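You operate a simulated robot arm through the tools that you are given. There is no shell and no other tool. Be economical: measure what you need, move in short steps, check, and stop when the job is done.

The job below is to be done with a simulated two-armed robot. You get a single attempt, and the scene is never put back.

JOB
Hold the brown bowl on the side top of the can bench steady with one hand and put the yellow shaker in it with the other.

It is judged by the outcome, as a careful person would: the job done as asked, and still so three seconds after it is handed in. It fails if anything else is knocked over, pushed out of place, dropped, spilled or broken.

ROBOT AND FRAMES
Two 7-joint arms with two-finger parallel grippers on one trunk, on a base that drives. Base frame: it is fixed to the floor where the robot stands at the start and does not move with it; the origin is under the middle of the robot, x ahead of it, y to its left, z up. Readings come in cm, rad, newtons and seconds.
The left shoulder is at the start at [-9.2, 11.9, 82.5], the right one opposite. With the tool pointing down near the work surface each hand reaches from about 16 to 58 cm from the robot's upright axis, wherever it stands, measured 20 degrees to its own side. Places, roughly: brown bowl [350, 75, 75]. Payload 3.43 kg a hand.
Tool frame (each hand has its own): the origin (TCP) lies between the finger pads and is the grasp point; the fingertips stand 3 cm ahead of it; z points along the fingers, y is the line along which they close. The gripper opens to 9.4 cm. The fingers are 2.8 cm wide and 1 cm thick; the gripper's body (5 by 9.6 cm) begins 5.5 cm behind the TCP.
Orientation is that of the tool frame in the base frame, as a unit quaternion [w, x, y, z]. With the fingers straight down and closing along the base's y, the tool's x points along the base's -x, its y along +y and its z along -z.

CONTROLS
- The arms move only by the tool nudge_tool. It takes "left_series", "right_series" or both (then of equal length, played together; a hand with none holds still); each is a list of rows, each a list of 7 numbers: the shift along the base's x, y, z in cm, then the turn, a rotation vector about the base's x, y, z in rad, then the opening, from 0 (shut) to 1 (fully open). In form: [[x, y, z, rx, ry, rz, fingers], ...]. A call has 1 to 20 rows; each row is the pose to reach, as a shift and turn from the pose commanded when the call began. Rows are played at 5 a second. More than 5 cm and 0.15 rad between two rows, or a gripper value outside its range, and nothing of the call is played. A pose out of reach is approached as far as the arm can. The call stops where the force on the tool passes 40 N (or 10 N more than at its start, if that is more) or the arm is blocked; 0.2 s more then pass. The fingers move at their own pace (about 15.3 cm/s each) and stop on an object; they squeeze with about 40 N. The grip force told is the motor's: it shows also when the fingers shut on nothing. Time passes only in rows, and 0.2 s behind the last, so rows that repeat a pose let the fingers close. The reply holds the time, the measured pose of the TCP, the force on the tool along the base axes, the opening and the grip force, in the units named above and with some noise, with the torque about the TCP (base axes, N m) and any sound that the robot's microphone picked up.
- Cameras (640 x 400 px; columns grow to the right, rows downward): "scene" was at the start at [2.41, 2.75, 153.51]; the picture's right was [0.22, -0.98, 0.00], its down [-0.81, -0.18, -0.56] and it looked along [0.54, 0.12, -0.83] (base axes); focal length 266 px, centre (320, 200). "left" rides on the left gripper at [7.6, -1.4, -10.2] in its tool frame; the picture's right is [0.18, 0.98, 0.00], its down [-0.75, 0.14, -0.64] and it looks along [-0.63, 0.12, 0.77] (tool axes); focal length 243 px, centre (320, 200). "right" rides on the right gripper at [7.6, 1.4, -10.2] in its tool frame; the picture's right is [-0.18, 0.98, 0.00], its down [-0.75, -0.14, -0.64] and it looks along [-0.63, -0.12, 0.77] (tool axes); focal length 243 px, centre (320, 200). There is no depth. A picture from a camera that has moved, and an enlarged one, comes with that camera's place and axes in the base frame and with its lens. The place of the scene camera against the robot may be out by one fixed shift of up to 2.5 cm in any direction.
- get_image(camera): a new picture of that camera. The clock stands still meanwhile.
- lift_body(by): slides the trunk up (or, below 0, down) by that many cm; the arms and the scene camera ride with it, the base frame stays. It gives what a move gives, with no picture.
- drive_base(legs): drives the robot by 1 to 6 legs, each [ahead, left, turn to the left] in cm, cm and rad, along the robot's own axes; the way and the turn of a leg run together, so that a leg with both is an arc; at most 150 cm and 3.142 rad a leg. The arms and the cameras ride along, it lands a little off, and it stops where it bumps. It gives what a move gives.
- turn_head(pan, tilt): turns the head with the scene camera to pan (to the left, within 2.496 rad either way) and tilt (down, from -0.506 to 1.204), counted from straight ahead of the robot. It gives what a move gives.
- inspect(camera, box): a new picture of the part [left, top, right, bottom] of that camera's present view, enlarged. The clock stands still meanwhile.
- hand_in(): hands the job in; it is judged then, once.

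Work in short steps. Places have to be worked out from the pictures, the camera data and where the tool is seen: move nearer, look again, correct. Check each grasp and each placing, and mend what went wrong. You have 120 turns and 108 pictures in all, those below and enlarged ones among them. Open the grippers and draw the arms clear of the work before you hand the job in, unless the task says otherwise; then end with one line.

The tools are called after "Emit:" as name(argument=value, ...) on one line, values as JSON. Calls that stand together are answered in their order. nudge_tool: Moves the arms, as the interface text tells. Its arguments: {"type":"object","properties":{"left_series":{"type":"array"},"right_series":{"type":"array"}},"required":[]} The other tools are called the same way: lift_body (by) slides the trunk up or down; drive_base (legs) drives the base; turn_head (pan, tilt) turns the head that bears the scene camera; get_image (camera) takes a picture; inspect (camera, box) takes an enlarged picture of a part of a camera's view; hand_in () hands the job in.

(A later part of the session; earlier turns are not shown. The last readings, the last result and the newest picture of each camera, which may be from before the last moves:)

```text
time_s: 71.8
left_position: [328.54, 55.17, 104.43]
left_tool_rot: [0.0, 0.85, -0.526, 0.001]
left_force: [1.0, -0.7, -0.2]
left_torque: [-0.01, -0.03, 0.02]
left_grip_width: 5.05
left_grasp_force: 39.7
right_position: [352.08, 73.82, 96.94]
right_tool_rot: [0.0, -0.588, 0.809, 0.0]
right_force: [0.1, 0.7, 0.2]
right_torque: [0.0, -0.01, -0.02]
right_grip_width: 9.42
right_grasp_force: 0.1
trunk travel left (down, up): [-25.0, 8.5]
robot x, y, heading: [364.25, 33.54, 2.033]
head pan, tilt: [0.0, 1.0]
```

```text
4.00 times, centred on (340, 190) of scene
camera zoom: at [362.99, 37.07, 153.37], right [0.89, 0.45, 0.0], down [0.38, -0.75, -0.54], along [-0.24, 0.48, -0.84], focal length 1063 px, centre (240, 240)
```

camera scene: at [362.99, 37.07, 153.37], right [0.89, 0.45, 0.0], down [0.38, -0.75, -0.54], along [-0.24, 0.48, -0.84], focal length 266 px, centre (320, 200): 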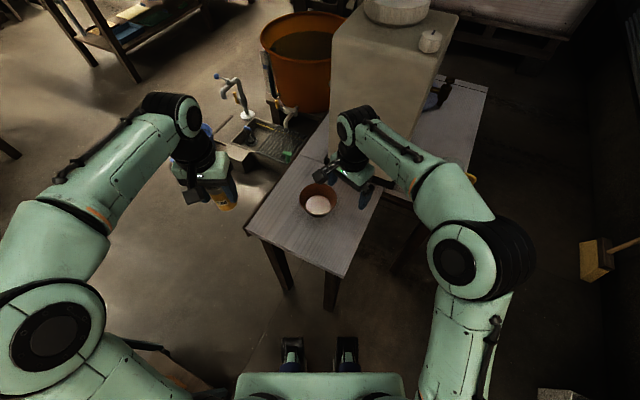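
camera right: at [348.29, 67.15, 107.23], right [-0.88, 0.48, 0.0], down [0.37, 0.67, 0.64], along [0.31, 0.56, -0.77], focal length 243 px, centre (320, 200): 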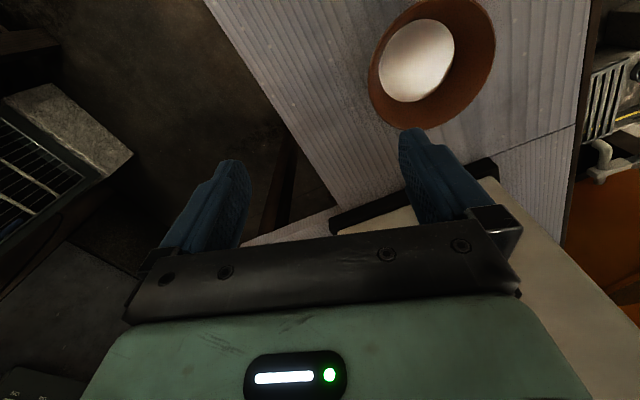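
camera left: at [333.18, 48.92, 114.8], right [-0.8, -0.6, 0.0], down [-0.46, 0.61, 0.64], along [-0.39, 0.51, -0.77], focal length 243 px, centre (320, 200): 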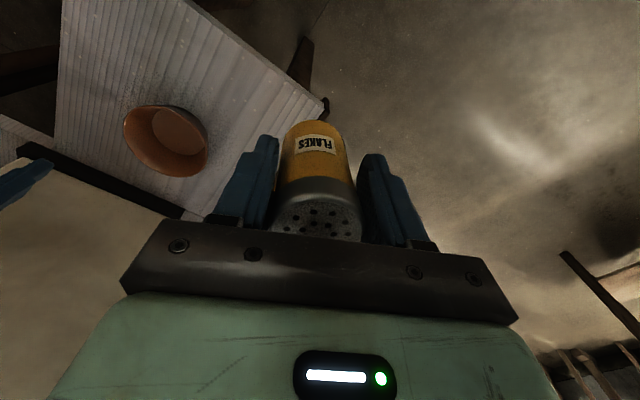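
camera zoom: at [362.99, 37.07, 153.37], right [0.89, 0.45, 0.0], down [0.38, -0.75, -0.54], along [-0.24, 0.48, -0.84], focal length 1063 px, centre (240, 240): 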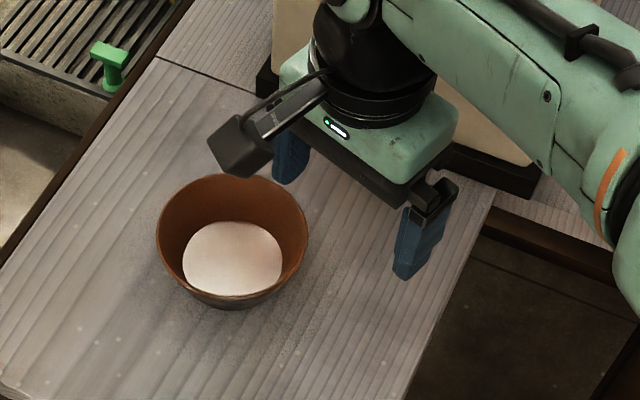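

It's only a reflection; the bowl is empty. I tilt the right hand outward by 0.45 rad and bring it to a pre-grasp point 8 cm back from the near-right rim, half open.

Emit:
nudge_tool(right_series=[[-0.4, 0.2, -2.5, 0.035, 0.106, 0, 0.8], [-0.8, 0.4, -5, 0.07, 0.213, 0, 0.6], [-1.1, 0.7, -8, 0.105, 0.32, 0, 0.55], [-1.5, 0.9, -11.2, 0.14, 0.426, 0, 0.55], [-1.5, 0.9, -11.2, 0.14, 0.426, 0, 0.55]])

Emit:
get_image(camera="right")

Emit:
inspect(camera="scene", box=[260, 140, 420, 240])

Emit:
inspect(camera="left", box=[0, 40, 240, 190])

```text
time_s: 73.0
left_position: [328.34, 55.12, 104.43]
left_tool_rot: [0.0, 0.851, -0.525, 0.0]
left_force: [0.3, -0.2, -0.2]
left_torque: [-0.03, 0.0, -0.01]
left_grip_width: 5.02
left_grasp_force: 40.1
right_position: [350.4, 74.87, 85.83]
right_tool_rot: [-0.131, -0.572, 0.789, 0.18]
right_force: [-0.1, 1.0, 0.4]
right_torque: [0.01, 0.0, -0.01]
right_grip_width: 5.17
right_grasp_force: 0.0
trunk travel left (down, up): [-25.0, 8.5]
robot x, y, heading: [364.2, 33.29, 2.035]
head pan, tilt: [0.0, 1.0]
```

```text
72 pictures are left
camera right: at [350.92, 66.68, 95.82], right [-0.78, 0.45, 0.43], down [0.62, 0.59, 0.52], along [-0.02, 0.67, -0.74], focal length 243 px, centre (320, 200)
```

right: 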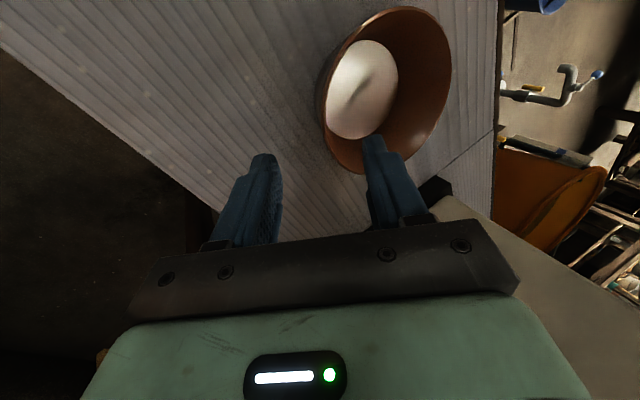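

```text
4.00 times, centred on (340, 190) of scene
camera zoom: at [362.97, 37.04, 153.38], right [0.89, 0.45, 0.0], down [0.38, -0.75, -0.54], along [-0.24, 0.48, -0.84], focal length 1063 px, centre (240, 240)
```

zoom: 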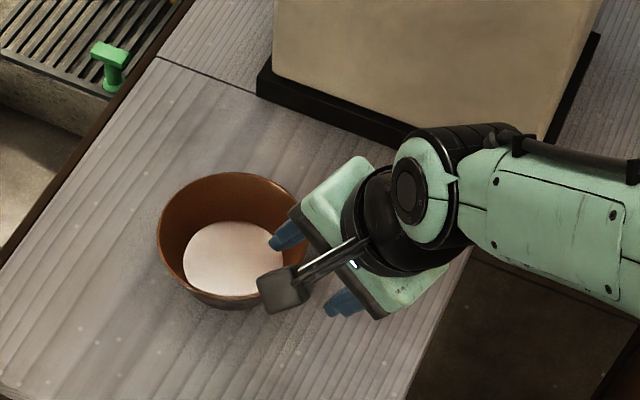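

```text
2.67 times, centred on (120, 115) of left
camera zoom: at [333.17, 48.9, 114.8], right [-0.8, -0.6, 0.0], down [-0.46, 0.61, 0.64], along [-0.39, 0.51, -0.77], focal length 647 px, centre (853, 427)
```

zoom: 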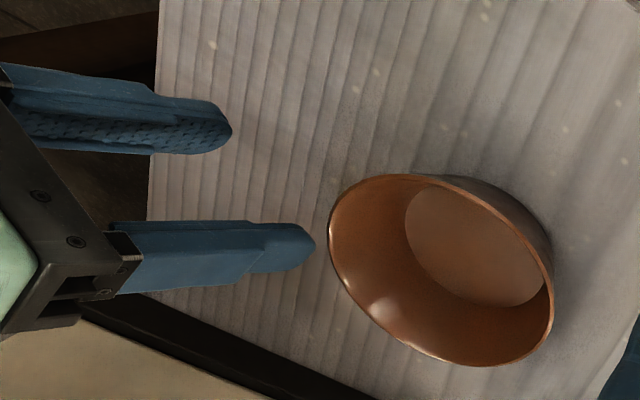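

The geometry agrees: advancing along the tool axis puts the rim between the fingers. I advance 5 cm and look.

Emit:
nudge_tool(right_series=[[-0.8, 0.27, -1.8, 0, 0, 0, 0.55], [-1.5, 0.5, -3.3, 0, 0, 0, 0.55], [-2.1, 0.68, -4.5, 0, 0, 0, 0.55], [-2.1, 0.68, -4.5, 0, 0, 0, 0.55]])

Emit:
get_image(camera="right")

Emit:
inspect(camera="left", box=[0, 40, 240, 190])

```text
time_s: 74.0
left_position: [328.42, 55.03, 104.48]
left_tool_rot: [0.0, 0.851, -0.525, 0.0]
left_force: [0.8, -0.4, -0.3]
left_torque: [-0.02, 0.01, -0.02]
left_grip_width: 5.02
left_grasp_force: 40.2
right_position: [348.36, 75.48, 81.42]
right_tool_rot: [-0.129, -0.573, 0.789, 0.181]
right_force: [-0.5, 0.4, 0.6]
right_torque: [0.03, -0.01, 0.0]
right_grip_width: 5.18
right_grasp_force: 0.0
trunk travel left (down, up): [-25.0, 8.5]
robot x, y, heading: [364.54, 33.5, 2.035]
head pan, tilt: [0.0, 1.0]
```

```text
69 pictures are left
camera right: at [348.97, 67.36, 91.28], right [-0.79, 0.45, 0.43], down [0.62, 0.59, 0.52], along [-0.02, 0.67, -0.74], focal length 243 px, centre (320, 200)
```

right: 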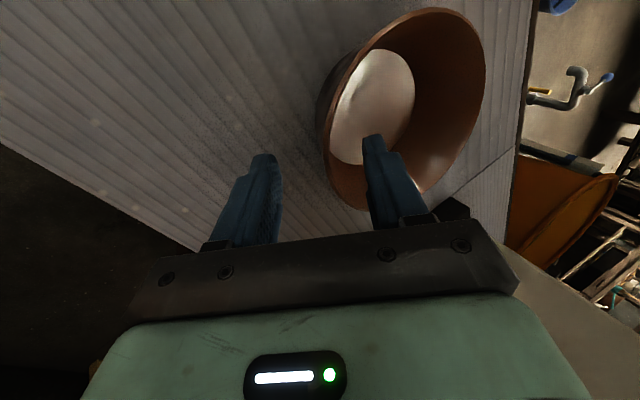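

```text
2.67 times, centred on (120, 115) of left
camera zoom: at [333.19, 48.91, 114.81], right [-0.8, -0.6, 0.0], down [-0.46, 0.61, 0.64], along [-0.39, 0.51, -0.77], focal length 647 px, centre (853, 427)
```

zoom: 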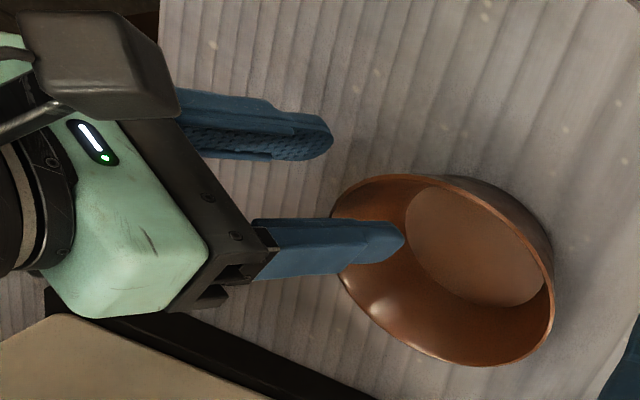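

The rim lies between the fingers, inner one inside the bowl. I go the last 3 cm.

Emit:
nudge_tool(right_series=[[-0.6, 0.2, -1.2, 0, 0, 0, 0.55], [-1.0, 0.33, -2.2, 0, 0, 0, 0.55], [-1.3, 0.42, -2.8, 0, 0, 0, 0.55], [-1.3, 0.42, -2.8, 0, 0, 0, 0.55]])

Emit:
get_image(camera="right")

Emit:
inspect(camera="left", box=[0, 40, 240, 190])

```text
time_s: 74.8
left_position: [328.5, 55.08, 104.56]
left_tool_rot: [0.0, 0.851, -0.526, 0.0]
left_force: [-0.1, 0.3, -0.2]
left_torque: [0.0, 0.0, -0.01]
left_grip_width: 5.02
left_grasp_force: 39.7
right_position: [347.37, 75.91, 79.33]
right_tool_rot: [-0.132, -0.571, 0.789, 0.183]
right_force: [13.9, -12.0, 24.9]
right_torque: [-0.71, -1.12, -0.14]
right_grip_width: 5.46
right_grasp_force: 2.3
trunk travel left (down, up): [-25.0, 8.5]
robot x, y, heading: [364.24, 33.37, 2.037]
head pan, tilt: [0.0, 1.0]
stopped in row 4 (right hand): the force on the tool passed its limit at 47 N (the readings are from after the stop); the commanded pose is now the measured one
```

```text
67 pictures are left
camera right: at [347.88, 67.74, 89.25], right [-0.78, 0.45, 0.43], down [0.62, 0.59, 0.52], along [-0.02, 0.67, -0.74], focal length 243 px, centre (320, 200)
```

right: 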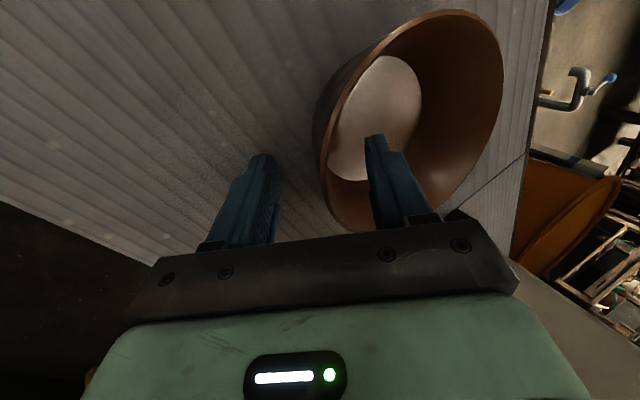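

```text
2.67 times, centred on (120, 115) of left
camera zoom: at [333.3, 48.78, 114.85], right [-0.8, -0.6, 0.0], down [-0.46, 0.61, 0.64], along [-0.39, 0.51, -0.77], focal length 647 px, centre (853, 427)
```

zoom: 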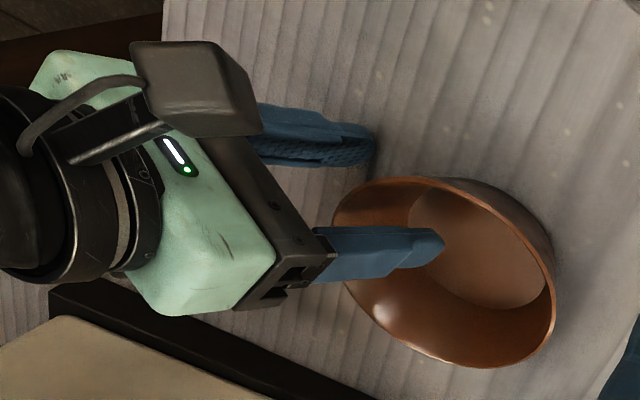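

The outer fingertip touched the bench (so its top is at z≈75, rim ≈80). I back up 0.7 cm and close gently on the rim.

Emit:
nudge_tool(right_series=[[0, 0, 0.7, 0, 0, 0, 0.55], [0, 0, 0.7, 0, 0, 0, 0.4], [0, 0, 0.7, 0, 0, 0, 0.25], [0, 0, 0.7, 0, 0, 0, 0.15]])

Emit:
get_image(camera="right")

Emit:
inspect(camera="left", box=[0, 40, 240, 190])

```text
time_s: 75.8
left_position: [328.45, 55.02, 104.46]
left_tool_rot: [0.0, 0.851, -0.526, 0.0]
left_force: [-0.8, -0.2, -1.2]
left_torque: [-0.04, -0.01, -0.01]
left_grip_width: 5.01
left_grasp_force: 40.1
right_position: [347.24, 76.11, 79.81]
right_tool_rot: [-0.13, -0.572, 0.789, 0.181]
right_force: [-1.3, -0.6, 1.5]
right_torque: [0.01, 0.0, 0.02]
right_grip_width: 1.49
right_grasp_force: 0.6
trunk travel left (down, up): [-25.0, 8.5]
robot x, y, heading: [364.64, 33.42, 2.039]
head pan, tilt: [0.0, 1.0]
```

```text
65 pictures are left
camera right: at [347.76, 67.85, 89.7], right [-0.78, 0.45, 0.43], down [0.62, 0.59, 0.52], along [-0.02, 0.67, -0.74], focal length 243 px, centre (320, 200)
```

right: 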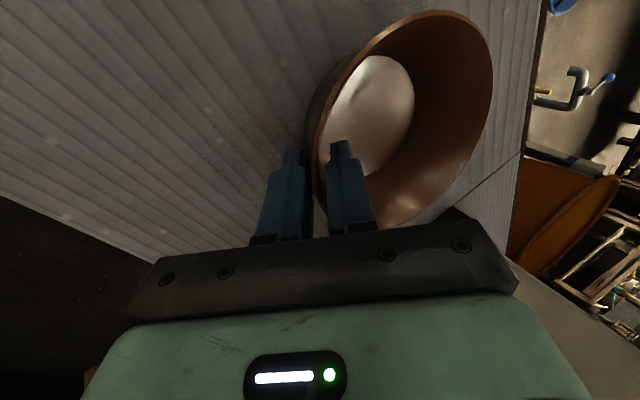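

```text
2.67 times, centred on (120, 115) of left
camera zoom: at [333.18, 48.9, 114.8], right [-0.8, -0.6, 0.0], down [-0.46, 0.61, 0.64], along [-0.39, 0.51, -0.77], focal length 647 px, centre (853, 427)
```

zoom: 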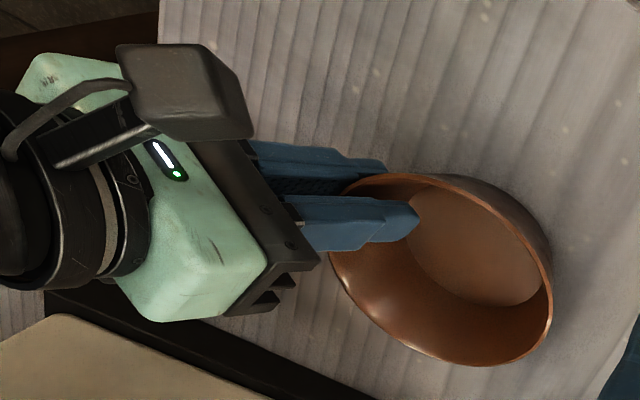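

Well centred on the rim. I close fully.

Emit:
nudge_tool(right_series=[[0, 0, 0, 0, 0, 0, 0.08], [0, 0, 0, 0, 0, 0, 0], [0, 0, 0, 0, 0, 0, 0]])

Emit:
inspect(camera="left", box=[0, 40, 240, 190])

Emit:
get_image(camera="scene")

```text
time_s: 76.7
left_position: [328.51, 55.07, 104.5]
left_tool_rot: [0.001, 0.851, -0.525, 0.001]
left_force: [-0.6, 0.5, -0.5]
left_torque: [-0.01, 0.0, 0.02]
left_grip_width: 5.02
left_grasp_force: 40.0
right_position: [347.18, 76.01, 79.8]
right_tool_rot: [-0.131, -0.571, 0.79, 0.182]
right_force: [1.4, -0.8, 1.4]
right_torque: [-0.07, -0.14, 0.02]
right_grip_width: 0.79
right_grasp_force: 40.1
trunk travel left (down, up): [-25.0, 8.5]
robot x, y, heading: [364.26, 33.53, 2.036]
head pan, tilt: [0.0, 1.0]
```

```text
2.67 times, centred on (120, 115) of left
camera zoom: at [333.19, 48.9, 114.81], right [-0.8, -0.6, 0.0], down [-0.46, 0.61, 0.64], along [-0.39, 0.51, -0.77], focal length 647 px, centre (853, 427)
```

zoom: 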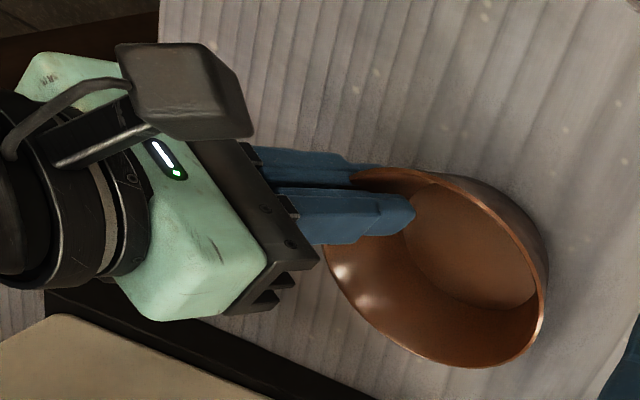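

```text
62 pictures are left
camera scene: at [362.99, 37.04, 153.37], right [0.89, 0.45, 0.0], down [0.38, -0.75, -0.54], along [-0.24, 0.48, -0.84], focal length 266 px, centre (320, 200)
```

scene: 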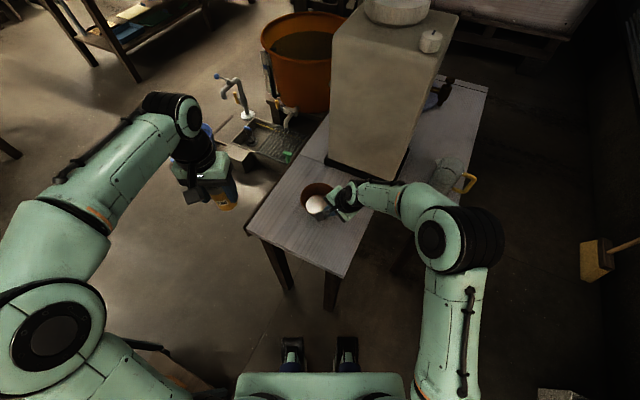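

The rim is held at 40 N. I check whether the bowl got tilted.

Emit:
inspect(camera="scene", box=[280, 160, 376, 220])

Emit:
get_image(camera="right")

```text
6.67 times, centred on (328, 190) of scene
camera zoom: at [362.99, 37.04, 153.37], right [0.89, 0.45, 0.0], down [0.38, -0.75, -0.54], along [-0.24, 0.48, -0.84], focal length 1772 px, centre (267, 267)
```

zoom: 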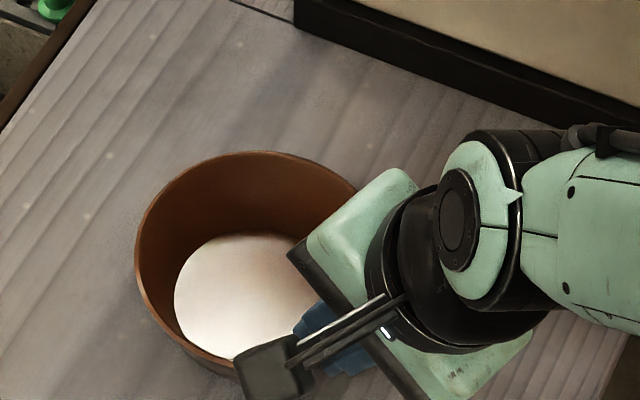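

```text
60 pictures are left
camera right: at [347.8, 67.85, 89.67], right [-0.78, 0.45, 0.43], down [0.62, 0.59, 0.52], along [-0.02, 0.67, -0.74], focal length 243 px, centre (320, 200)
```

right: 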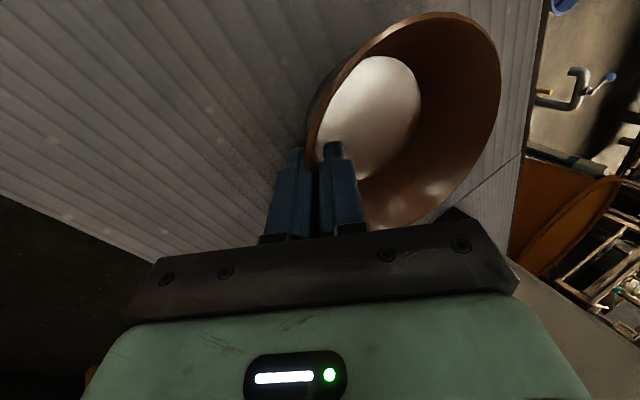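

The torque suggests the far side is slightly lifted. I rotate the hand back by 0.06 rad to set the bowl flat and read the torque.

Emit:
nudge_tool(right_series=[[0, 0, 0, -0.009, -0.028, 0, 0], [0, 0, 0, -0.018, -0.056, 0, 0], [0, 0, 0, -0.018, -0.056, 0, 0]])

Emit:
inspect(camera="left", box=[0, 40, 240, 190])

```text
time_s: 77.5
left_position: [328.33, 55.06, 104.44]
left_tool_rot: [0.0, 0.851, -0.526, 0.001]
left_force: [0.2, -0.6, 0.0]
left_torque: [0.0, 0.0, 0.01]
left_grip_width: 5.01
left_grasp_force: 40.4
right_position: [347.12, 76.06, 79.77]
right_tool_rot: [-0.114, -0.575, 0.794, 0.159]
right_force: [-0.6, -0.3, 1.1]
right_torque: [-0.03, -0.02, -0.01]
right_grip_width: 0.83
right_grasp_force: 40.4
trunk travel left (down, up): [-25.0, 8.5]
robot x, y, heading: [364.22, 33.54, 2.034]
head pan, tilt: [0.0, 1.0]
```

```text
2.67 times, centred on (120, 115) of left
camera zoom: at [333.17, 48.91, 114.8], right [-0.8, -0.6, 0.0], down [-0.46, 0.61, 0.64], along [-0.39, 0.51, -0.77], focal length 647 px, centre (853, 427)
```

zoom: 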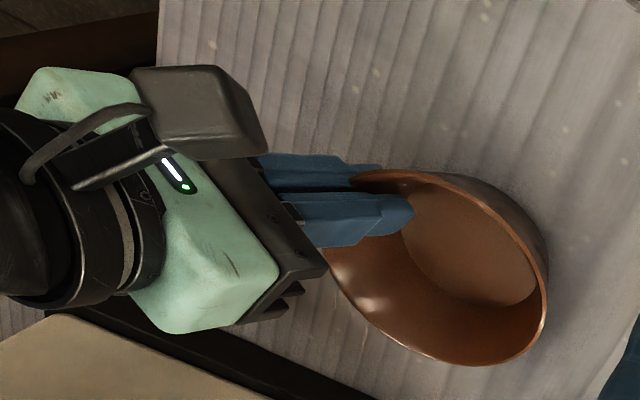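

The torque is near zero now: the bowl is flat and held. I bring the left hand high above the bowl, yawed -0.78 so that its camera and body stay clear of the right hand, aiming 1.5 cm off-centre away from it.

Emit:
nudge_tool(left_series=[[1.9, 3.8, 0.3, 0, 0, -0.13, 0.3], [3.8, 7.6, 0.5, 0, 0, -0.26, 0.3], [5.7, 11.4, 0.5, 0, 0, -0.39, 0.3], [7.6, 15.1, 0.5, 0, 0, -0.52, 0.3], [9.5, 18.9, 0.5, 0, 0, -0.65, 0.3], [11.5, 22.7, 0.5, 0, 0, -0.78, 0.3], [11.5, 22.7, 0.5, 0, 0, -0.78, 0.3]])

Emit:
get_image(camera="left")

Emit:
get_image(camera="scene")

Emit:
get_image(camera="right")

```text
time_s: 79.0
left_position: [340.68, 74.75, 103.57]
left_tool_rot: [-0.001, -0.587, 0.81, -0.001]
left_force: [0.7, 0.3, -1.2]
left_torque: [0.01, 0.0, 0.0]
left_grip_width: 5.05
left_grasp_force: 40.1
left hand out of reach, approached as far as the arm can: row 5, 6, 7
right_position: [347.22, 76.1, 79.79]
right_tool_rot: [-0.113, -0.575, 0.795, 0.159]
right_force: [0.3, 0.0, 0.7]
right_torque: [-0.03, -0.09, 0.0]
right_grip_width: 0.76
right_grasp_force: 39.9
trunk travel left (down, up): [-25.0, 8.5]
robot x, y, heading: [364.11, 33.5, 2.031]
head pan, tilt: [0.0, 1.0]
```

```text
58 pictures are left
camera left: at [339.78, 67.09, 113.83], right [-0.99, 0.13, 0.0], down [0.1, 0.76, 0.64], along [0.08, 0.63, -0.77], focal length 243 px, centre (320, 200)
```

left: 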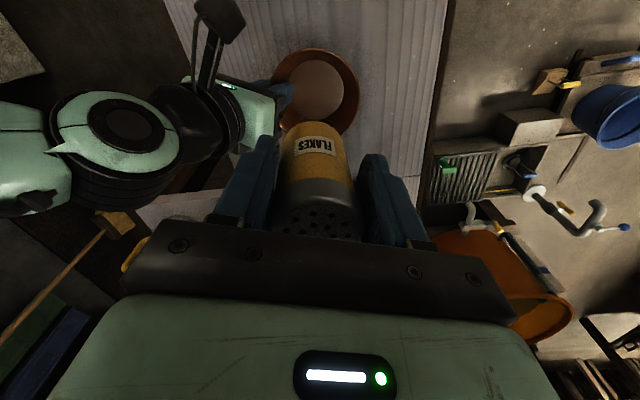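

```text
57 pictures are left
camera scene: at [362.94, 37.02, 153.38], right [0.89, 0.45, 0.0], down [0.38, -0.75, -0.54], along [-0.24, 0.48, -0.84], focal length 266 px, centre (320, 200)
```

scene: 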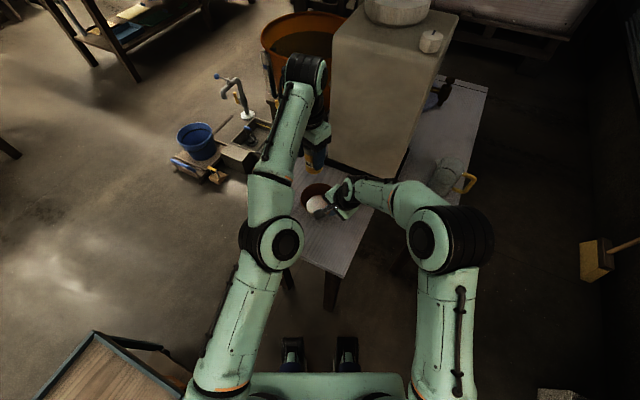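

```text
56 pictures are left
camera right: at [347.23, 68.1, 89.91], right [-0.81, 0.46, 0.38], down [0.59, 0.6, 0.54], along [0.02, 0.66, -0.75], focal length 243 px, centre (320, 200)
```

right: 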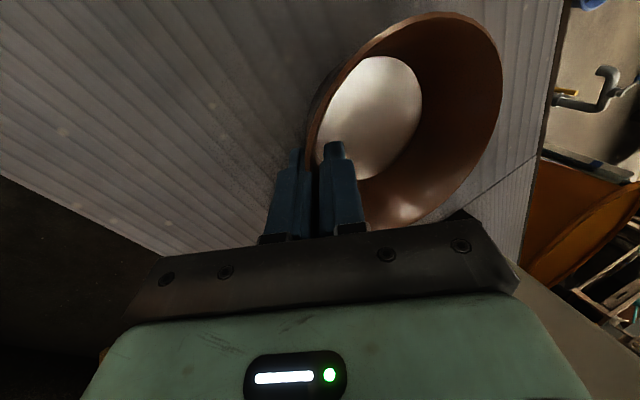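

The reach fell short at that height; lower down it is better. I descend 6 cm at this place and read where it lands.

Emit:
nudge_tool(left_series=[[0, 0, -2, 0, 0, 0, 0.3], [0, 0, -4, 0, 0, 0, 0.3], [0, 0, -6, 0, 0, 0, 0.3], [0, 0, -6, 0, 0, 0, 0.3]])

```text
time_s: 80.0
left_position: [340.24, 76.78, 98.16]
left_tool_rot: [-0.001, -0.587, 0.81, -0.001]
left_force: [1.5, -0.2, -1.2]
left_torque: [-0.02, 0.0, -0.01]
left_grip_width: 5.03
left_grasp_force: 40.1
left hand out of reach, approached as far as the arm can: row 1, 2, 3, 4
right_position: [347.23, 76.09, 79.79]
right_tool_rot: [-0.114, -0.575, 0.794, 0.159]
right_force: [0.6, 2.1, 1.3]
right_torque: [0.06, -0.09, -0.02]
right_grip_width: 0.78
right_grasp_force: 40.0
trunk travel left (down, up): [-25.0, 8.5]
robot x, y, heading: [364.2, 33.62, 2.031]
head pan, tilt: [0.0, 1.0]
```

It keeps the commanded target and gets closer as it lowers. Down another 5 cm, then pictures.

Emit:
nudge_tool(left_series=[[0, 0, -2.5, 0, 0, 0, 0.3], [0, 0, -5, 0, 0, 0, 0.3], [0, 0, -5, 0, 0, 0, 0.3]])

Emit:
get_image(camera="left")

Emit:
inspect(camera="scene", box=[240, 100, 400, 200])

Emit:
get_image(camera="right")

```text
time_s: 80.8
left_position: [339.92, 78.27, 93.66]
left_tool_rot: [-0.001, -0.588, 0.809, -0.002]
left_force: [0.1, -0.1, -1.3]
left_torque: [-0.03, -0.01, 0.02]
left_grip_width: 5.02
left_grasp_force: 39.3
left hand out of reach, approached as far as the arm can: row 1, 2, 3
right_position: [347.1, 76.13, 79.82]
right_tool_rot: [-0.114, -0.575, 0.794, 0.159]
right_force: [0.9, 1.1, 2.6]
right_torque: [-0.01, -0.09, -0.02]
right_grip_width: 0.77
right_grasp_force: 40.4
trunk travel left (down, up): [-25.0, 8.5]
robot x, y, heading: [364.41, 33.81, 2.034]
head pan, tilt: [0.0, 1.0]
```

```text
55 pictures are left
camera left: at [338.93, 70.54, 103.94], right [-0.99, 0.13, 0.0], down [0.1, 0.76, 0.64], along [0.08, 0.63, -0.77], focal length 243 px, centre (320, 200)
```

left: 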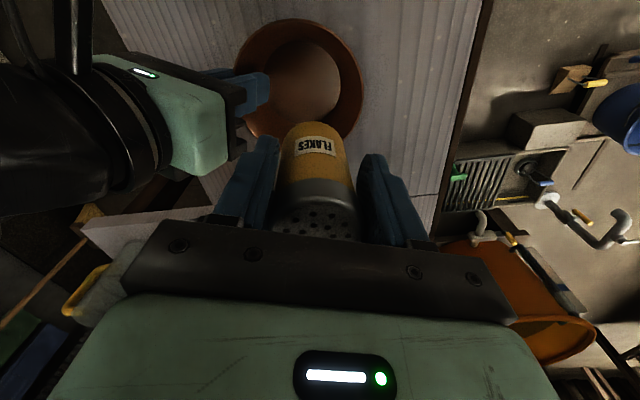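

```text
4.00 times, centred on (320, 150) of scene
camera zoom: at [363.0, 37.05, 153.38], right [0.89, 0.45, 0.0], down [0.38, -0.75, -0.54], along [-0.24, 0.48, -0.84], focal length 1063 px, centre (320, 400)
```

zoom: 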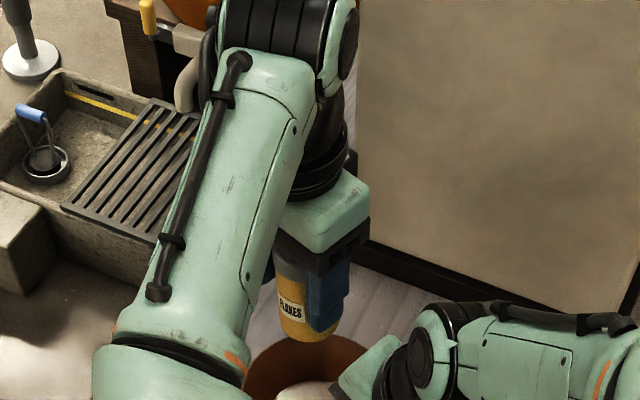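

```text
53 pictures are left
camera right: at [347.23, 68.08, 89.91], right [-0.81, 0.46, 0.38], down [0.59, 0.6, 0.54], along [0.02, 0.66, -0.75], focal length 243 px, centre (320, 200)
```

right: 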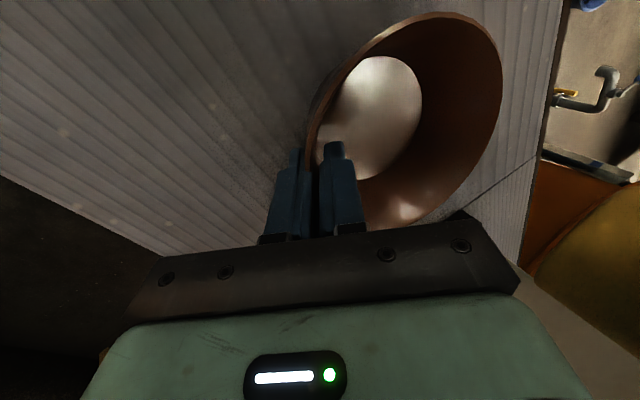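

Bowl centre now reads ≈[341.4,76.4]. I correct the left hand to ~2 cm off-centre with a slight 0.08 rad lean away from the right hand, lower to just above the rim and look.

Emit:
nudge_tool(left_series=[[-0.3, -0.4, -1, -0.012, -0.038, 0, 0.3], [-0.5, -0.75, -2.5, -0.025, -0.076, 0, 0.3], [-0.5, -0.75, -4.5, -0.025, -0.076, 0, 0.3], [-0.5, -0.75, -4.5, -0.025, -0.076, 0, 0.3]])

Emit:
get_image(camera="left")

Emit:
get_image(camera="right")

Emit:
inspect(camera="scene", box=[260, 120, 420, 220])

```text
time_s: 81.8
left_position: [339.01, 78.24, 89.12]
left_tool_rot: [0.022, -0.586, 0.809, -0.033]
left_force: [0.1, 0.5, 0.1]
left_torque: [0.0, 0.02, 0.0]
left_grip_width: 5.01
left_grasp_force: 40.0
left hand out of reach, approached as far as the arm can: row 2, 3, 4
right_position: [347.27, 76.09, 79.84]
right_tool_rot: [-0.114, -0.575, 0.795, 0.159]
right_force: [1.7, 0.1, 2.6]
right_torque: [0.03, -0.09, -0.02]
right_grip_width: 0.78
right_grasp_force: 40.6
trunk travel left (down, up): [-25.0, 8.5]
robot x, y, heading: [364.67, 33.57, 2.036]
head pan, tilt: [0.0, 1.0]
```

```text
52 pictures are left
camera left: at [337.31, 70.9, 99.54], right [-0.99, 0.13, -0.08], down [0.05, 0.78, 0.63], along [0.14, 0.61, -0.78], focal length 243 px, centre (320, 200)
```

left: 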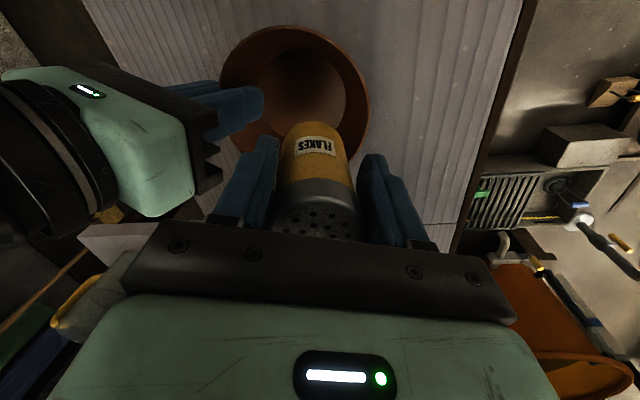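

```text
51 pictures are left
camera right: at [347.23, 68.07, 89.91], right [-0.81, 0.46, 0.38], down [0.59, 0.6, 0.54], along [0.02, 0.66, -0.75], focal length 243 px, centre (320, 200)
```

right: 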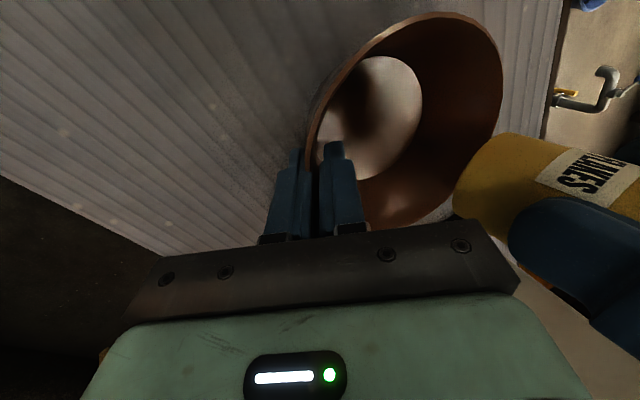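

```text
4.00 times, centred on (340, 170) of scene
camera zoom: at [363.0, 37.04, 153.38], right [0.89, 0.45, 0.0], down [0.38, -0.75, -0.54], along [-0.24, 0.48, -0.84], focal length 1063 px, centre (240, 320)
```

zoom: 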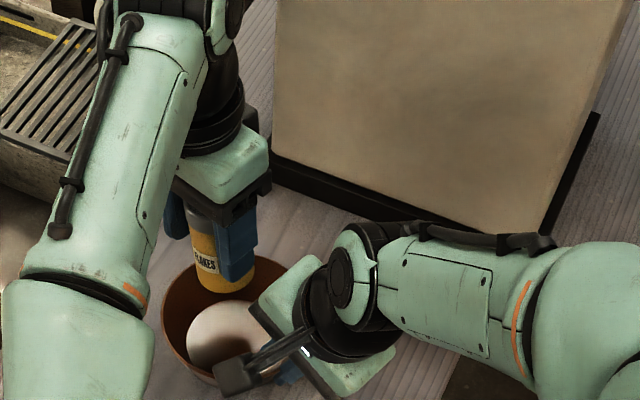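

The left hand landed ~1.3 cm too far in y due to a reach limit. I command a correction of (0.5,-1.5) at the same height and see the response.

Emit:
nudge_tool(left_series=[[0.3, -0.8, 0.3, 0, 0, 0, 0.3], [0.5, -1.5, 0.3, 0, 0, 0, 0.3], [0.5, -1.5, 0.3, 0, 0, 0, 0.3]])

```text
time_s: 82.7
left_position: [339.16, 78.28, 89.58]
left_tool_rot: [0.022, -0.587, 0.809, -0.034]
left_force: [0.8, 0.6, -1.1]
left_torque: [-0.02, -0.02, -0.01]
left_grip_width: 5.03
left_grasp_force: 40.1
left hand out of reach, approached as far as the arm can: row 1, 2, 3
right_position: [347.15, 76.08, 79.8]
right_tool_rot: [-0.114, -0.576, 0.794, 0.159]
right_force: [1.4, 0.0, 2.7]
right_torque: [-0.03, -0.1, 0.01]
right_grip_width: 0.8
right_grasp_force: 40.0
trunk travel left (down, up): [-25.0, 8.5]
robot x, y, heading: [364.3, 33.23, 2.033]
head pan, tilt: [0.0, 1.0]
```

No response in y, so a joint is at its limit, likely from the yaw. I turn the left hand back by 0.3 rad and read again.

Emit:
nudge_tool(left_series=[[0, 0, 0.3, 0, 0, 0.1, 0.3], [0, 0, 0.5, 0, 0, 0.2, 0.3], [0, 0, 0.5, 0, 0, 0.3, 0.3], [0, 0, 0.5, 0, 0, 0.3, 0.3]])

```text
time_s: 83.7
left_position: [339.23, 78.55, 90.31]
left_tool_rot: [0.027, -0.702, 0.711, -0.03]
left_force: [-0.2, 0.3, -0.3]
left_torque: [-0.04, 0.01, 0.0]
left_grip_width: 5.04
left_grasp_force: 40.8
left hand out of reach, approached as far as the arm can: row 3, 4
right_position: [347.13, 76.09, 79.89]
right_tool_rot: [-0.114, -0.576, 0.794, 0.158]
right_force: [1.2, -1.0, 2.0]
right_torque: [-0.03, -0.1, -0.01]
right_grip_width: 0.78
right_grasp_force: 40.0
trunk travel left (down, up): [-25.0, 8.5]
robot x, y, heading: [364.37, 33.88, 2.037]
head pan, tilt: [0.0, 1.0]
```

I try the y correction again from this orientation.

Emit:
nudge_tool(left_series=[[0.2, -0.7, 0, 0, 0, -0.1, 0.3], [0.4, -1.4, 0, 0, 0, -0.1, 0.3], [0.5, -2.0, 0, 0, 0, -0.1, 0.3], [0.5, -2.0, 0, 0, 0, -0.1, 0.3]])

```text
time_s: 84.7
left_position: [339.32, 78.32, 90.56]
left_tool_rot: [0.025, -0.664, 0.746, -0.031]
left_force: [-0.5, 0.0, -0.9]
left_torque: [-0.01, -0.01, 0.0]
left_grip_width: 5.02
left_grasp_force: 40.0
left hand out of reach, approached as far as the arm can: row 1, 2, 3, 4
right_position: [347.24, 76.06, 79.77]
right_tool_rot: [-0.114, -0.576, 0.794, 0.158]
right_force: [0.6, 0.0, 1.9]
right_torque: [-0.04, -0.06, -0.02]
right_grip_width: 0.78
right_grasp_force: 40.2
trunk travel left (down, up): [-25.0, 8.5]
robot x, y, heading: [364.67, 33.7, 2.036]
head pan, tilt: [0.0, 1.0]
```

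I suspect a joint stuck at its limit on this path. I lift back clear and draw back toward the robot, undoing the yaw, to re-enter another way.

Emit:
nudge_tool(left_series=[[0, 0, 3, 0, 0, 0.1, 0.3], [-0.3, -1, 6, 0, 0, 0.2, 0.3], [-1, -4, 9, 0, 0, 0.3, 0.3], [-2, -7, 11, 0, 0, 0.4, 0.3], [-3, -9, 12, 0, 0, 0.5, 0.3], [-3, -9, 12, 0, 0, 0.5, 0.3]])

Emit:
get_image(camera="scene")

```text
time_s: 86.0
left_position: [335.17, 73.26, 103.52]
left_tool_rot: [-0.032, 0.829, -0.558, 0.023]
left_force: [0.4, -0.5, 0.0]
left_torque: [-0.01, -0.03, 0.02]
left_grip_width: 5.02
left_grasp_force: 40.5
left hand out of reach, approached as far as the arm can: row 1, 3, 4, 5, 6
right_position: [347.19, 75.98, 79.85]
right_tool_rot: [-0.115, -0.576, 0.793, 0.159]
right_force: [0.6, -0.3, 1.4]
right_torque: [-0.04, -0.09, 0.02]
right_grip_width: 0.78
right_grasp_force: 40.1
trunk travel left (down, up): [-25.0, 8.5]
robot x, y, heading: [364.31, 33.41, 2.036]
head pan, tilt: [0.0, 1.0]
```

```text
49 pictures are left
camera scene: at [363.01, 37.07, 153.37], right [0.89, 0.45, 0.0], down [0.38, -0.75, -0.54], along [-0.24, 0.48, -0.84], focal length 266 px, centre (320, 200)
```

scene: 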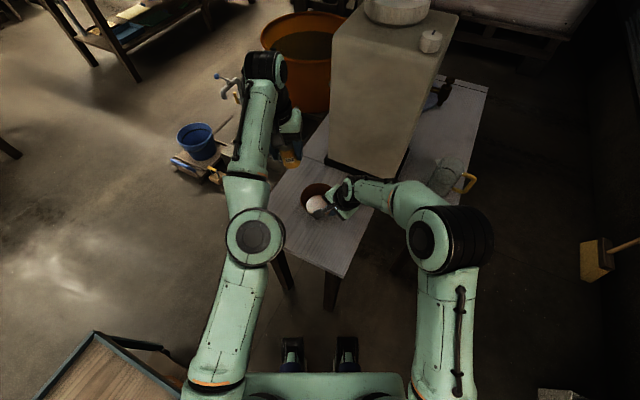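

The left arm is straightened out (singular). I pull it well back toward where it was so the elbow bends again.

Emit:
nudge_tool(left_series=[[-1.5, -3, 0, 0, 0, 0.1, 0.3], [-3, -6, 0, 0, 0, 0.2, 0.3], [-4.5, -9, 0, 0, 0, 0.25, 0.3], [-6, -12, 0, 0, 0, 0.25, 0.3], [-7.5, -14, 0, 0, 0, 0.25, 0.3], [-7.5, -14, 0, 0, 0, 0.25, 0.3]])

Emit:
get_image(camera="scene")

```text
time_s: 87.5
left_position: [322.79, 67.1, 104.55]
left_tool_rot: [-0.036, 0.892, -0.451, 0.02]
left_force: [1.1, -0.3, -0.9]
left_torque: [-0.01, -0.01, 0.01]
left_grip_width: 5.02
left_grasp_force: 40.2
left hand out of reach, approached as far as the arm can: row 1, 2, 3, 4, 5, 6
right_position: [347.22, 76.08, 79.69]
right_tool_rot: [-0.114, -0.576, 0.794, 0.159]
right_force: [0.5, -0.7, 1.1]
right_torque: [-0.04, -0.08, 0.02]
right_grip_width: 0.79
right_grasp_force: 40.1
trunk travel left (down, up): [-25.0, 8.5]
robot x, y, heading: [364.27, 33.57, 2.031]
head pan, tilt: [0.0, 1.0]
```

```text
48 pictures are left
camera scene: at [363.01, 37.07, 153.38], right [0.89, 0.45, 0.0], down [0.38, -0.75, -0.54], along [-0.24, 0.48, -0.84], focal length 266 px, centre (320, 200)
```

scene: 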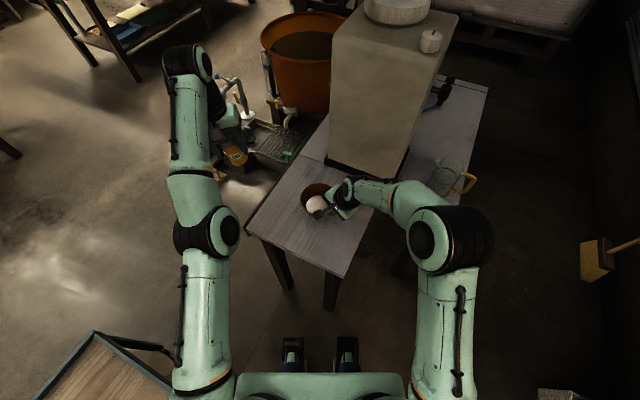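

The hand only swung sideways with the arm still straight. Moving right should flex the elbow, so I command a rightward shift at this height (z 104, clear of the right hand), keeping the pulled-in target.

Emit:
nudge_tool(left_series=[[3, 1.5, 0, 0, 0, 0, 0.3], [6, 3, 0, 0, 0, 0, 0.3], [9, 4.5, 0, 0, 0, 0, 0.3], [9, 4.5, 0, 0, 0, 0, 0.3]])

```text
time_s: 88.5
left_position: [331.74, 71.82, 104.59]
left_tool_rot: [-0.034, 0.892, -0.45, 0.019]
left_force: [0.6, 0.2, 0.3]
left_torque: [-0.01, 0.0, -0.01]
left_grip_width: 5.03
left_grasp_force: 39.8
left hand out of reach, approached as far as the arm can: row 2, 3, 4
right_position: [347.08, 76.03, 79.79]
right_tool_rot: [-0.114, -0.576, 0.794, 0.158]
right_force: [0.9, -0.2, 1.8]
right_torque: [-0.06, -0.12, 0.01]
right_grip_width: 0.77
right_grasp_force: 40.5
trunk travel left (down, up): [-25.0, 8.5]
robot x, y, heading: [364.46, 33.45, 2.035]
head pan, tilt: [0.0, 1.0]
```

It responded to the sideways shift. I test retracting 4 cm straight toward the robot.

Emit:
nudge_tool(left_series=[[0.9, -1.8, 0, 0, 0, 0, 0.3], [1.8, -3.6, 0, 0, 0, 0, 0.3], [3, -6, 0, 0, 0, 0, 0.3], [3, -6, 0, 0, 0, 0, 0.3]])

```text
time_s: 89.5
left_position: [333.02, 71.82, 105.54]
left_tool_rot: [-0.035, 0.892, -0.451, 0.019]
left_force: [0.7, 0.2, -1.1]
left_torque: [-0.01, 0.0, 0.02]
left_grip_width: 5.05
left_grasp_force: 40.4
left hand out of reach, approached as far as the arm can: row 1, 2, 3, 4
right_position: [347.3, 76.1, 79.82]
right_tool_rot: [-0.113, -0.575, 0.794, 0.158]
right_force: [0.9, -0.7, 1.8]
right_torque: [-0.01, -0.09, 0.03]
right_grip_width: 0.76
right_grasp_force: 40.1
trunk travel left (down, up): [-25.0, 8.5]
robot x, y, heading: [364.25, 33.51, 2.036]
head pan, tilt: [0.0, 1.0]
```

Let me see the left arm's posture before trying further.

Emit:
turn_head(pan=0.5, tilt=0.8)

Emit:
get_image(camera="scene")

Emit:
get_image(camera="left")

```text
time_s: 90.4
left_position: [332.84, 71.82, 105.59]
left_tool_rot: [-0.035, 0.892, -0.451, 0.019]
left_force: [0.4, -0.7, 0.2]
left_torque: [0.0, -0.04, 0.0]
left_grip_width: 5.0
left_grasp_force: 39.5
right_position: [347.08, 76.11, 79.84]
right_tool_rot: [-0.113, -0.575, 0.794, 0.159]
right_force: [1.9, 0.6, 1.8]
right_torque: [-0.04, -0.1, -0.01]
right_grip_width: 0.76
right_grasp_force: 39.8
trunk travel left (down, up): [-25.0, 8.5]
robot x, y, heading: [364.12, 33.13, 2.034]
head pan, tilt: [0.499, 0.799]
```

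```text
47 pictures are left
camera scene: at [359.49, 35.44, 154.89], right [0.57, 0.82, 0.0], down [0.59, -0.41, -0.7], along [-0.57, 0.4, -0.72], focal length 266 px, centre (320, 200)
```

scene: 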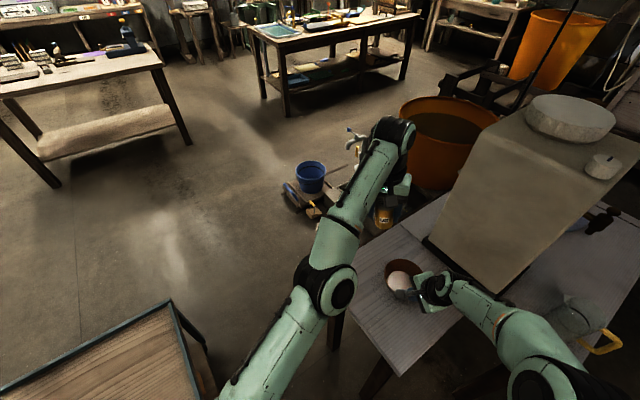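

```text
46 pictures are left
camera left: at [337.87, 66.08, 116.0], right [-0.68, -0.73, -0.08], down [-0.6, 0.49, 0.63], along [-0.42, 0.47, -0.77], focal length 243 px, centre (320, 200)
```

left: 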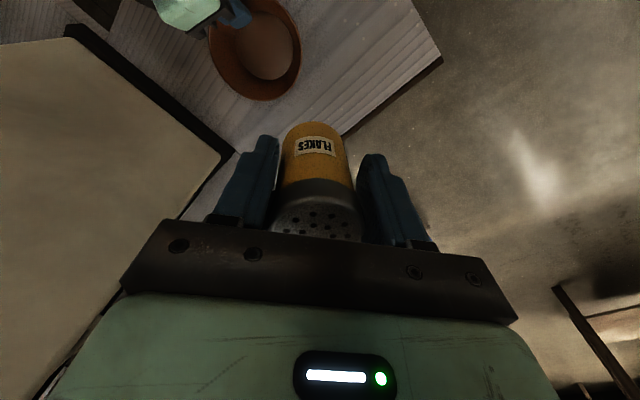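

The arm is straight, so radial motion is singular; sideways motion flexes the elbow. I move right and slightly inward, staying high.

Emit:
nudge_tool(left_series=[[2.1, 0.2, 0, 0, 0, 0, 0.3], [4.2, 0.4, 0, 0, 0, 0, 0.3], [6.3, 0.4, 0, 0, 0, 0, 0.3], [8.5, 0, 0, 0, 0, 0, 0.3], [8.5, 0, 0, 0, 0, 0, 0.3]])

```text
time_s: 91.6
left_position: [340.78, 74.0, 106.53]
left_tool_rot: [-0.035, 0.891, -0.452, 0.019]
left_force: [0.1, 0.5, -0.4]
left_torque: [-0.04, -0.02, -0.03]
left_grip_width: 5.04
left_grasp_force: 40.6
left hand out of reach, approached as far as the arm can: row 1, 2, 3, 4, 5
right_position: [347.16, 76.14, 79.87]
right_tool_rot: [-0.114, -0.576, 0.793, 0.159]
right_force: [0.4, -1.1, 2.4]
right_torque: [-0.07, -0.07, 0.02]
right_grip_width: 0.8
right_grasp_force: 40.1
trunk travel left (down, up): [-25.0, 8.5]
robot x, y, heading: [364.19, 33.61, 2.033]
head pan, tilt: [0.499, 0.799]
```

Still at full stretch. I try up and inward instead, which should flex the elbow in the other plane.

Emit:
nudge_tool(left_series=[[0, -1.5, 3, 0, 0, 0, 0.3], [0, -4, 5.5, 0, 0, 0, 0.3], [0.3, -7, 8, 0, 0, 0, 0.3], [0.6, -10, 10, 0, 0, 0, 0.3], [0.9, -12, 11, 0, 0, 0, 0.3], [0.9, -12, 11, 0, 0, 0, 0.3]])

```text
time_s: 93.0
left_position: [341.56, 61.86, 117.37]
left_tool_rot: [-0.035, 0.891, -0.452, 0.019]
left_force: [-0.4, -0.2, 0.0]
left_torque: [-0.04, 0.02, 0.03]
left_grip_width: 5.05
left_grasp_force: 40.4
right_position: [347.12, 75.98, 79.85]
right_tool_rot: [-0.113, -0.576, 0.794, 0.158]
right_force: [0.3, -0.7, 0.9]
right_torque: [-0.08, -0.1, 0.01]
right_grip_width: 0.78
right_grasp_force: 39.5
trunk travel left (down, up): [-25.0, 8.5]
robot x, y, heading: [364.36, 33.68, 2.036]
head pan, tilt: [0.499, 0.799]
```

The arm is bent again and back under control. I now go down first (left of the right hand's camera), with the yaw restored, and will move outward over the bowl only at low height.

Emit:
nudge_tool(left_series=[[-2.5, 0, -2, 0, 0, -0.12, 0.3], [-5, 0, -5, 0, 0, -0.24, 0.3], [-7.5, 0, -8.5, 0, 0, -0.36, 0.3], [-7.5, 0.5, -12, 0, 0, -0.48, 0.3], [-7.5, 1, -15.5, 0, 0, -0.6, 0.3], [-7.5, 1.5, -18.5, 0, 0, -0.72, 0.3], [-7.5, 2, -21, 0, 0, -0.85, 0.3], [-7.5, 2, -21, 0, 0, -0.85, 0.3]])

Emit:
turn_head(pan=0.0, tilt=1.0)

Emit:
get_image(camera="scene")

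```text
time_s: 94.8
left_position: [334.44, 64.12, 96.43]
left_tool_rot: [0.025, -0.626, 0.779, -0.032]
left_force: [-0.3, -0.4, -0.3]
left_torque: [-0.03, 0.0, -0.03]
left_grip_width: 5.03
left_grasp_force: 40.4
right_position: [347.32, 75.97, 79.78]
right_tool_rot: [-0.116, -0.575, 0.794, 0.16]
right_force: [0.7, -0.3, 1.7]
right_torque: [-0.08, -0.1, 0.0]
right_grip_width: 0.79
right_grasp_force: 39.6
trunk travel left (down, up): [-25.0, 8.5]
robot x, y, heading: [364.17, 33.38, 2.033]
head pan, tilt: [0.499, 0.799]
```

```text
time_s: 95.7
left_position: [334.36, 64.08, 96.47]
left_tool_rot: [0.024, -0.626, 0.779, -0.032]
left_force: [-0.1, 0.2, -1.3]
left_torque: [-0.02, -0.01, 0.0]
left_grip_width: 5.04
left_grasp_force: 39.8
right_position: [347.2, 76.06, 79.85]
right_tool_rot: [-0.113, -0.575, 0.794, 0.159]
right_force: [0.1, -0.7, 1.7]
right_torque: [-0.03, -0.09, 0.01]
right_grip_width: 0.77
right_grasp_force: 39.7
trunk travel left (down, up): [-25.0, 8.5]
robot x, y, heading: [364.27, 33.94, 2.033]
head pan, tilt: [0.0, 1.0]
```

```text
45 pictures are left
camera scene: at [362.98, 37.05, 153.38], right [0.89, 0.45, 0.0], down [0.38, -0.75, -0.54], along [-0.24, 0.48, -0.84], focal length 266 px, centre (320, 200)
```

scene: 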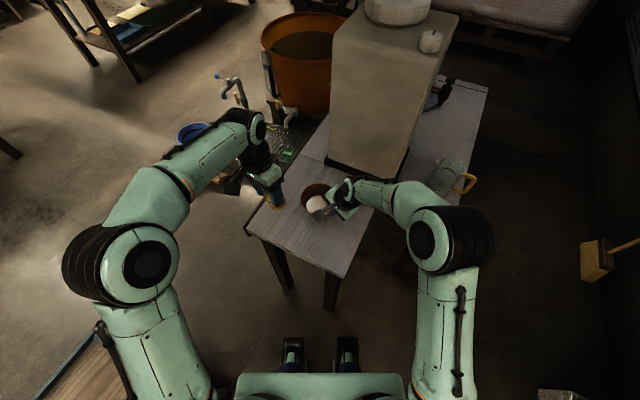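

Good bent posture. I move out over the bowl at z≈91.5 (shaker bottom still ~3 cm above the rim).

Emit:
nudge_tool(left_series=[[0.5, 3, -2, 0, 0, 0, 0.3], [1.5, 6.5, -4, 0, 0, 0, 0.3], [3, 9.5, -5, 0, 0, 0, 0.3], [4.9, 12.9, -5, 0, 0, 0, 0.3], [4.9, 12.9, -5, 0, 0, 0, 0.3]])

Emit:
get_image(camera="left")

Emit:
get_image(camera="right")

Emit:
inspect(camera="scene", box=[260, 120, 420, 220])

```text
time_s: 96.9
left_position: [339.55, 76.89, 91.58]
left_tool_rot: [0.024, -0.626, 0.779, -0.031]
left_force: [-0.1, -0.2, -1.2]
left_torque: [0.01, 0.01, -0.01]
left_grip_width: 5.05
left_grasp_force: 39.6
right_position: [347.15, 76.06, 79.78]
right_tool_rot: [-0.112, -0.575, 0.794, 0.159]
right_force: [0.0, 0.4, 1.1]
right_torque: [-0.05, -0.05, 0.01]
right_grip_width: 0.79
right_grasp_force: 40.1
trunk travel left (down, up): [-25.0, 8.5]
robot x, y, heading: [364.69, 33.73, 2.035]
head pan, tilt: [0.0, 1.0]
```

```text
44 pictures are left
camera left: at [338.54, 69.36, 102.04], right [-1.0, 0.03, -0.08], down [-0.03, 0.78, 0.63], along [0.08, 0.63, -0.78], focal length 243 px, centre (320, 200)
```

left: 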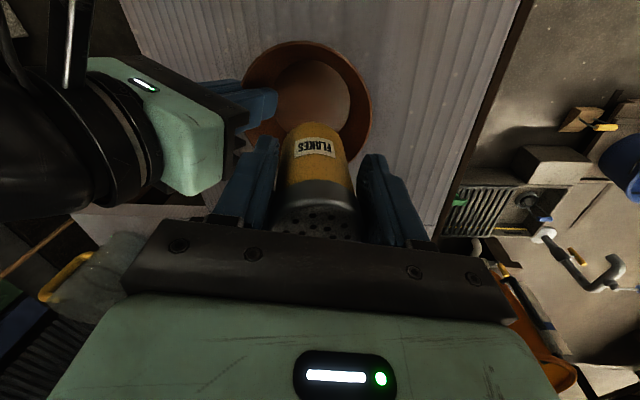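

```text
43 pictures are left
camera right: at [347.23, 68.1, 89.89], right [-0.81, 0.46, 0.38], down [0.59, 0.6, 0.54], along [0.02, 0.66, -0.75], focal length 243 px, centre (320, 200)
```

right: 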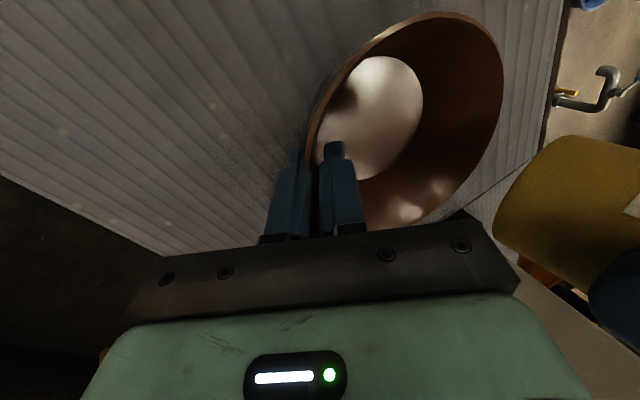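

```text
4.00 times, centred on (340, 170) of scene
camera zoom: at [362.95, 37.03, 153.38], right [0.89, 0.45, 0.0], down [0.38, -0.75, -0.54], along [-0.24, 0.48, -0.84], focal length 1063 px, centre (240, 320)
```

zoom: 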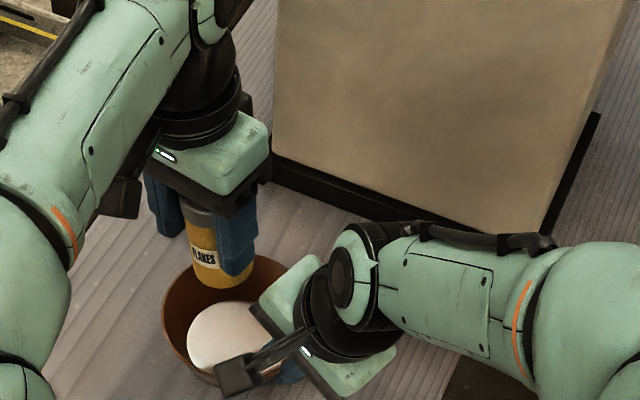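

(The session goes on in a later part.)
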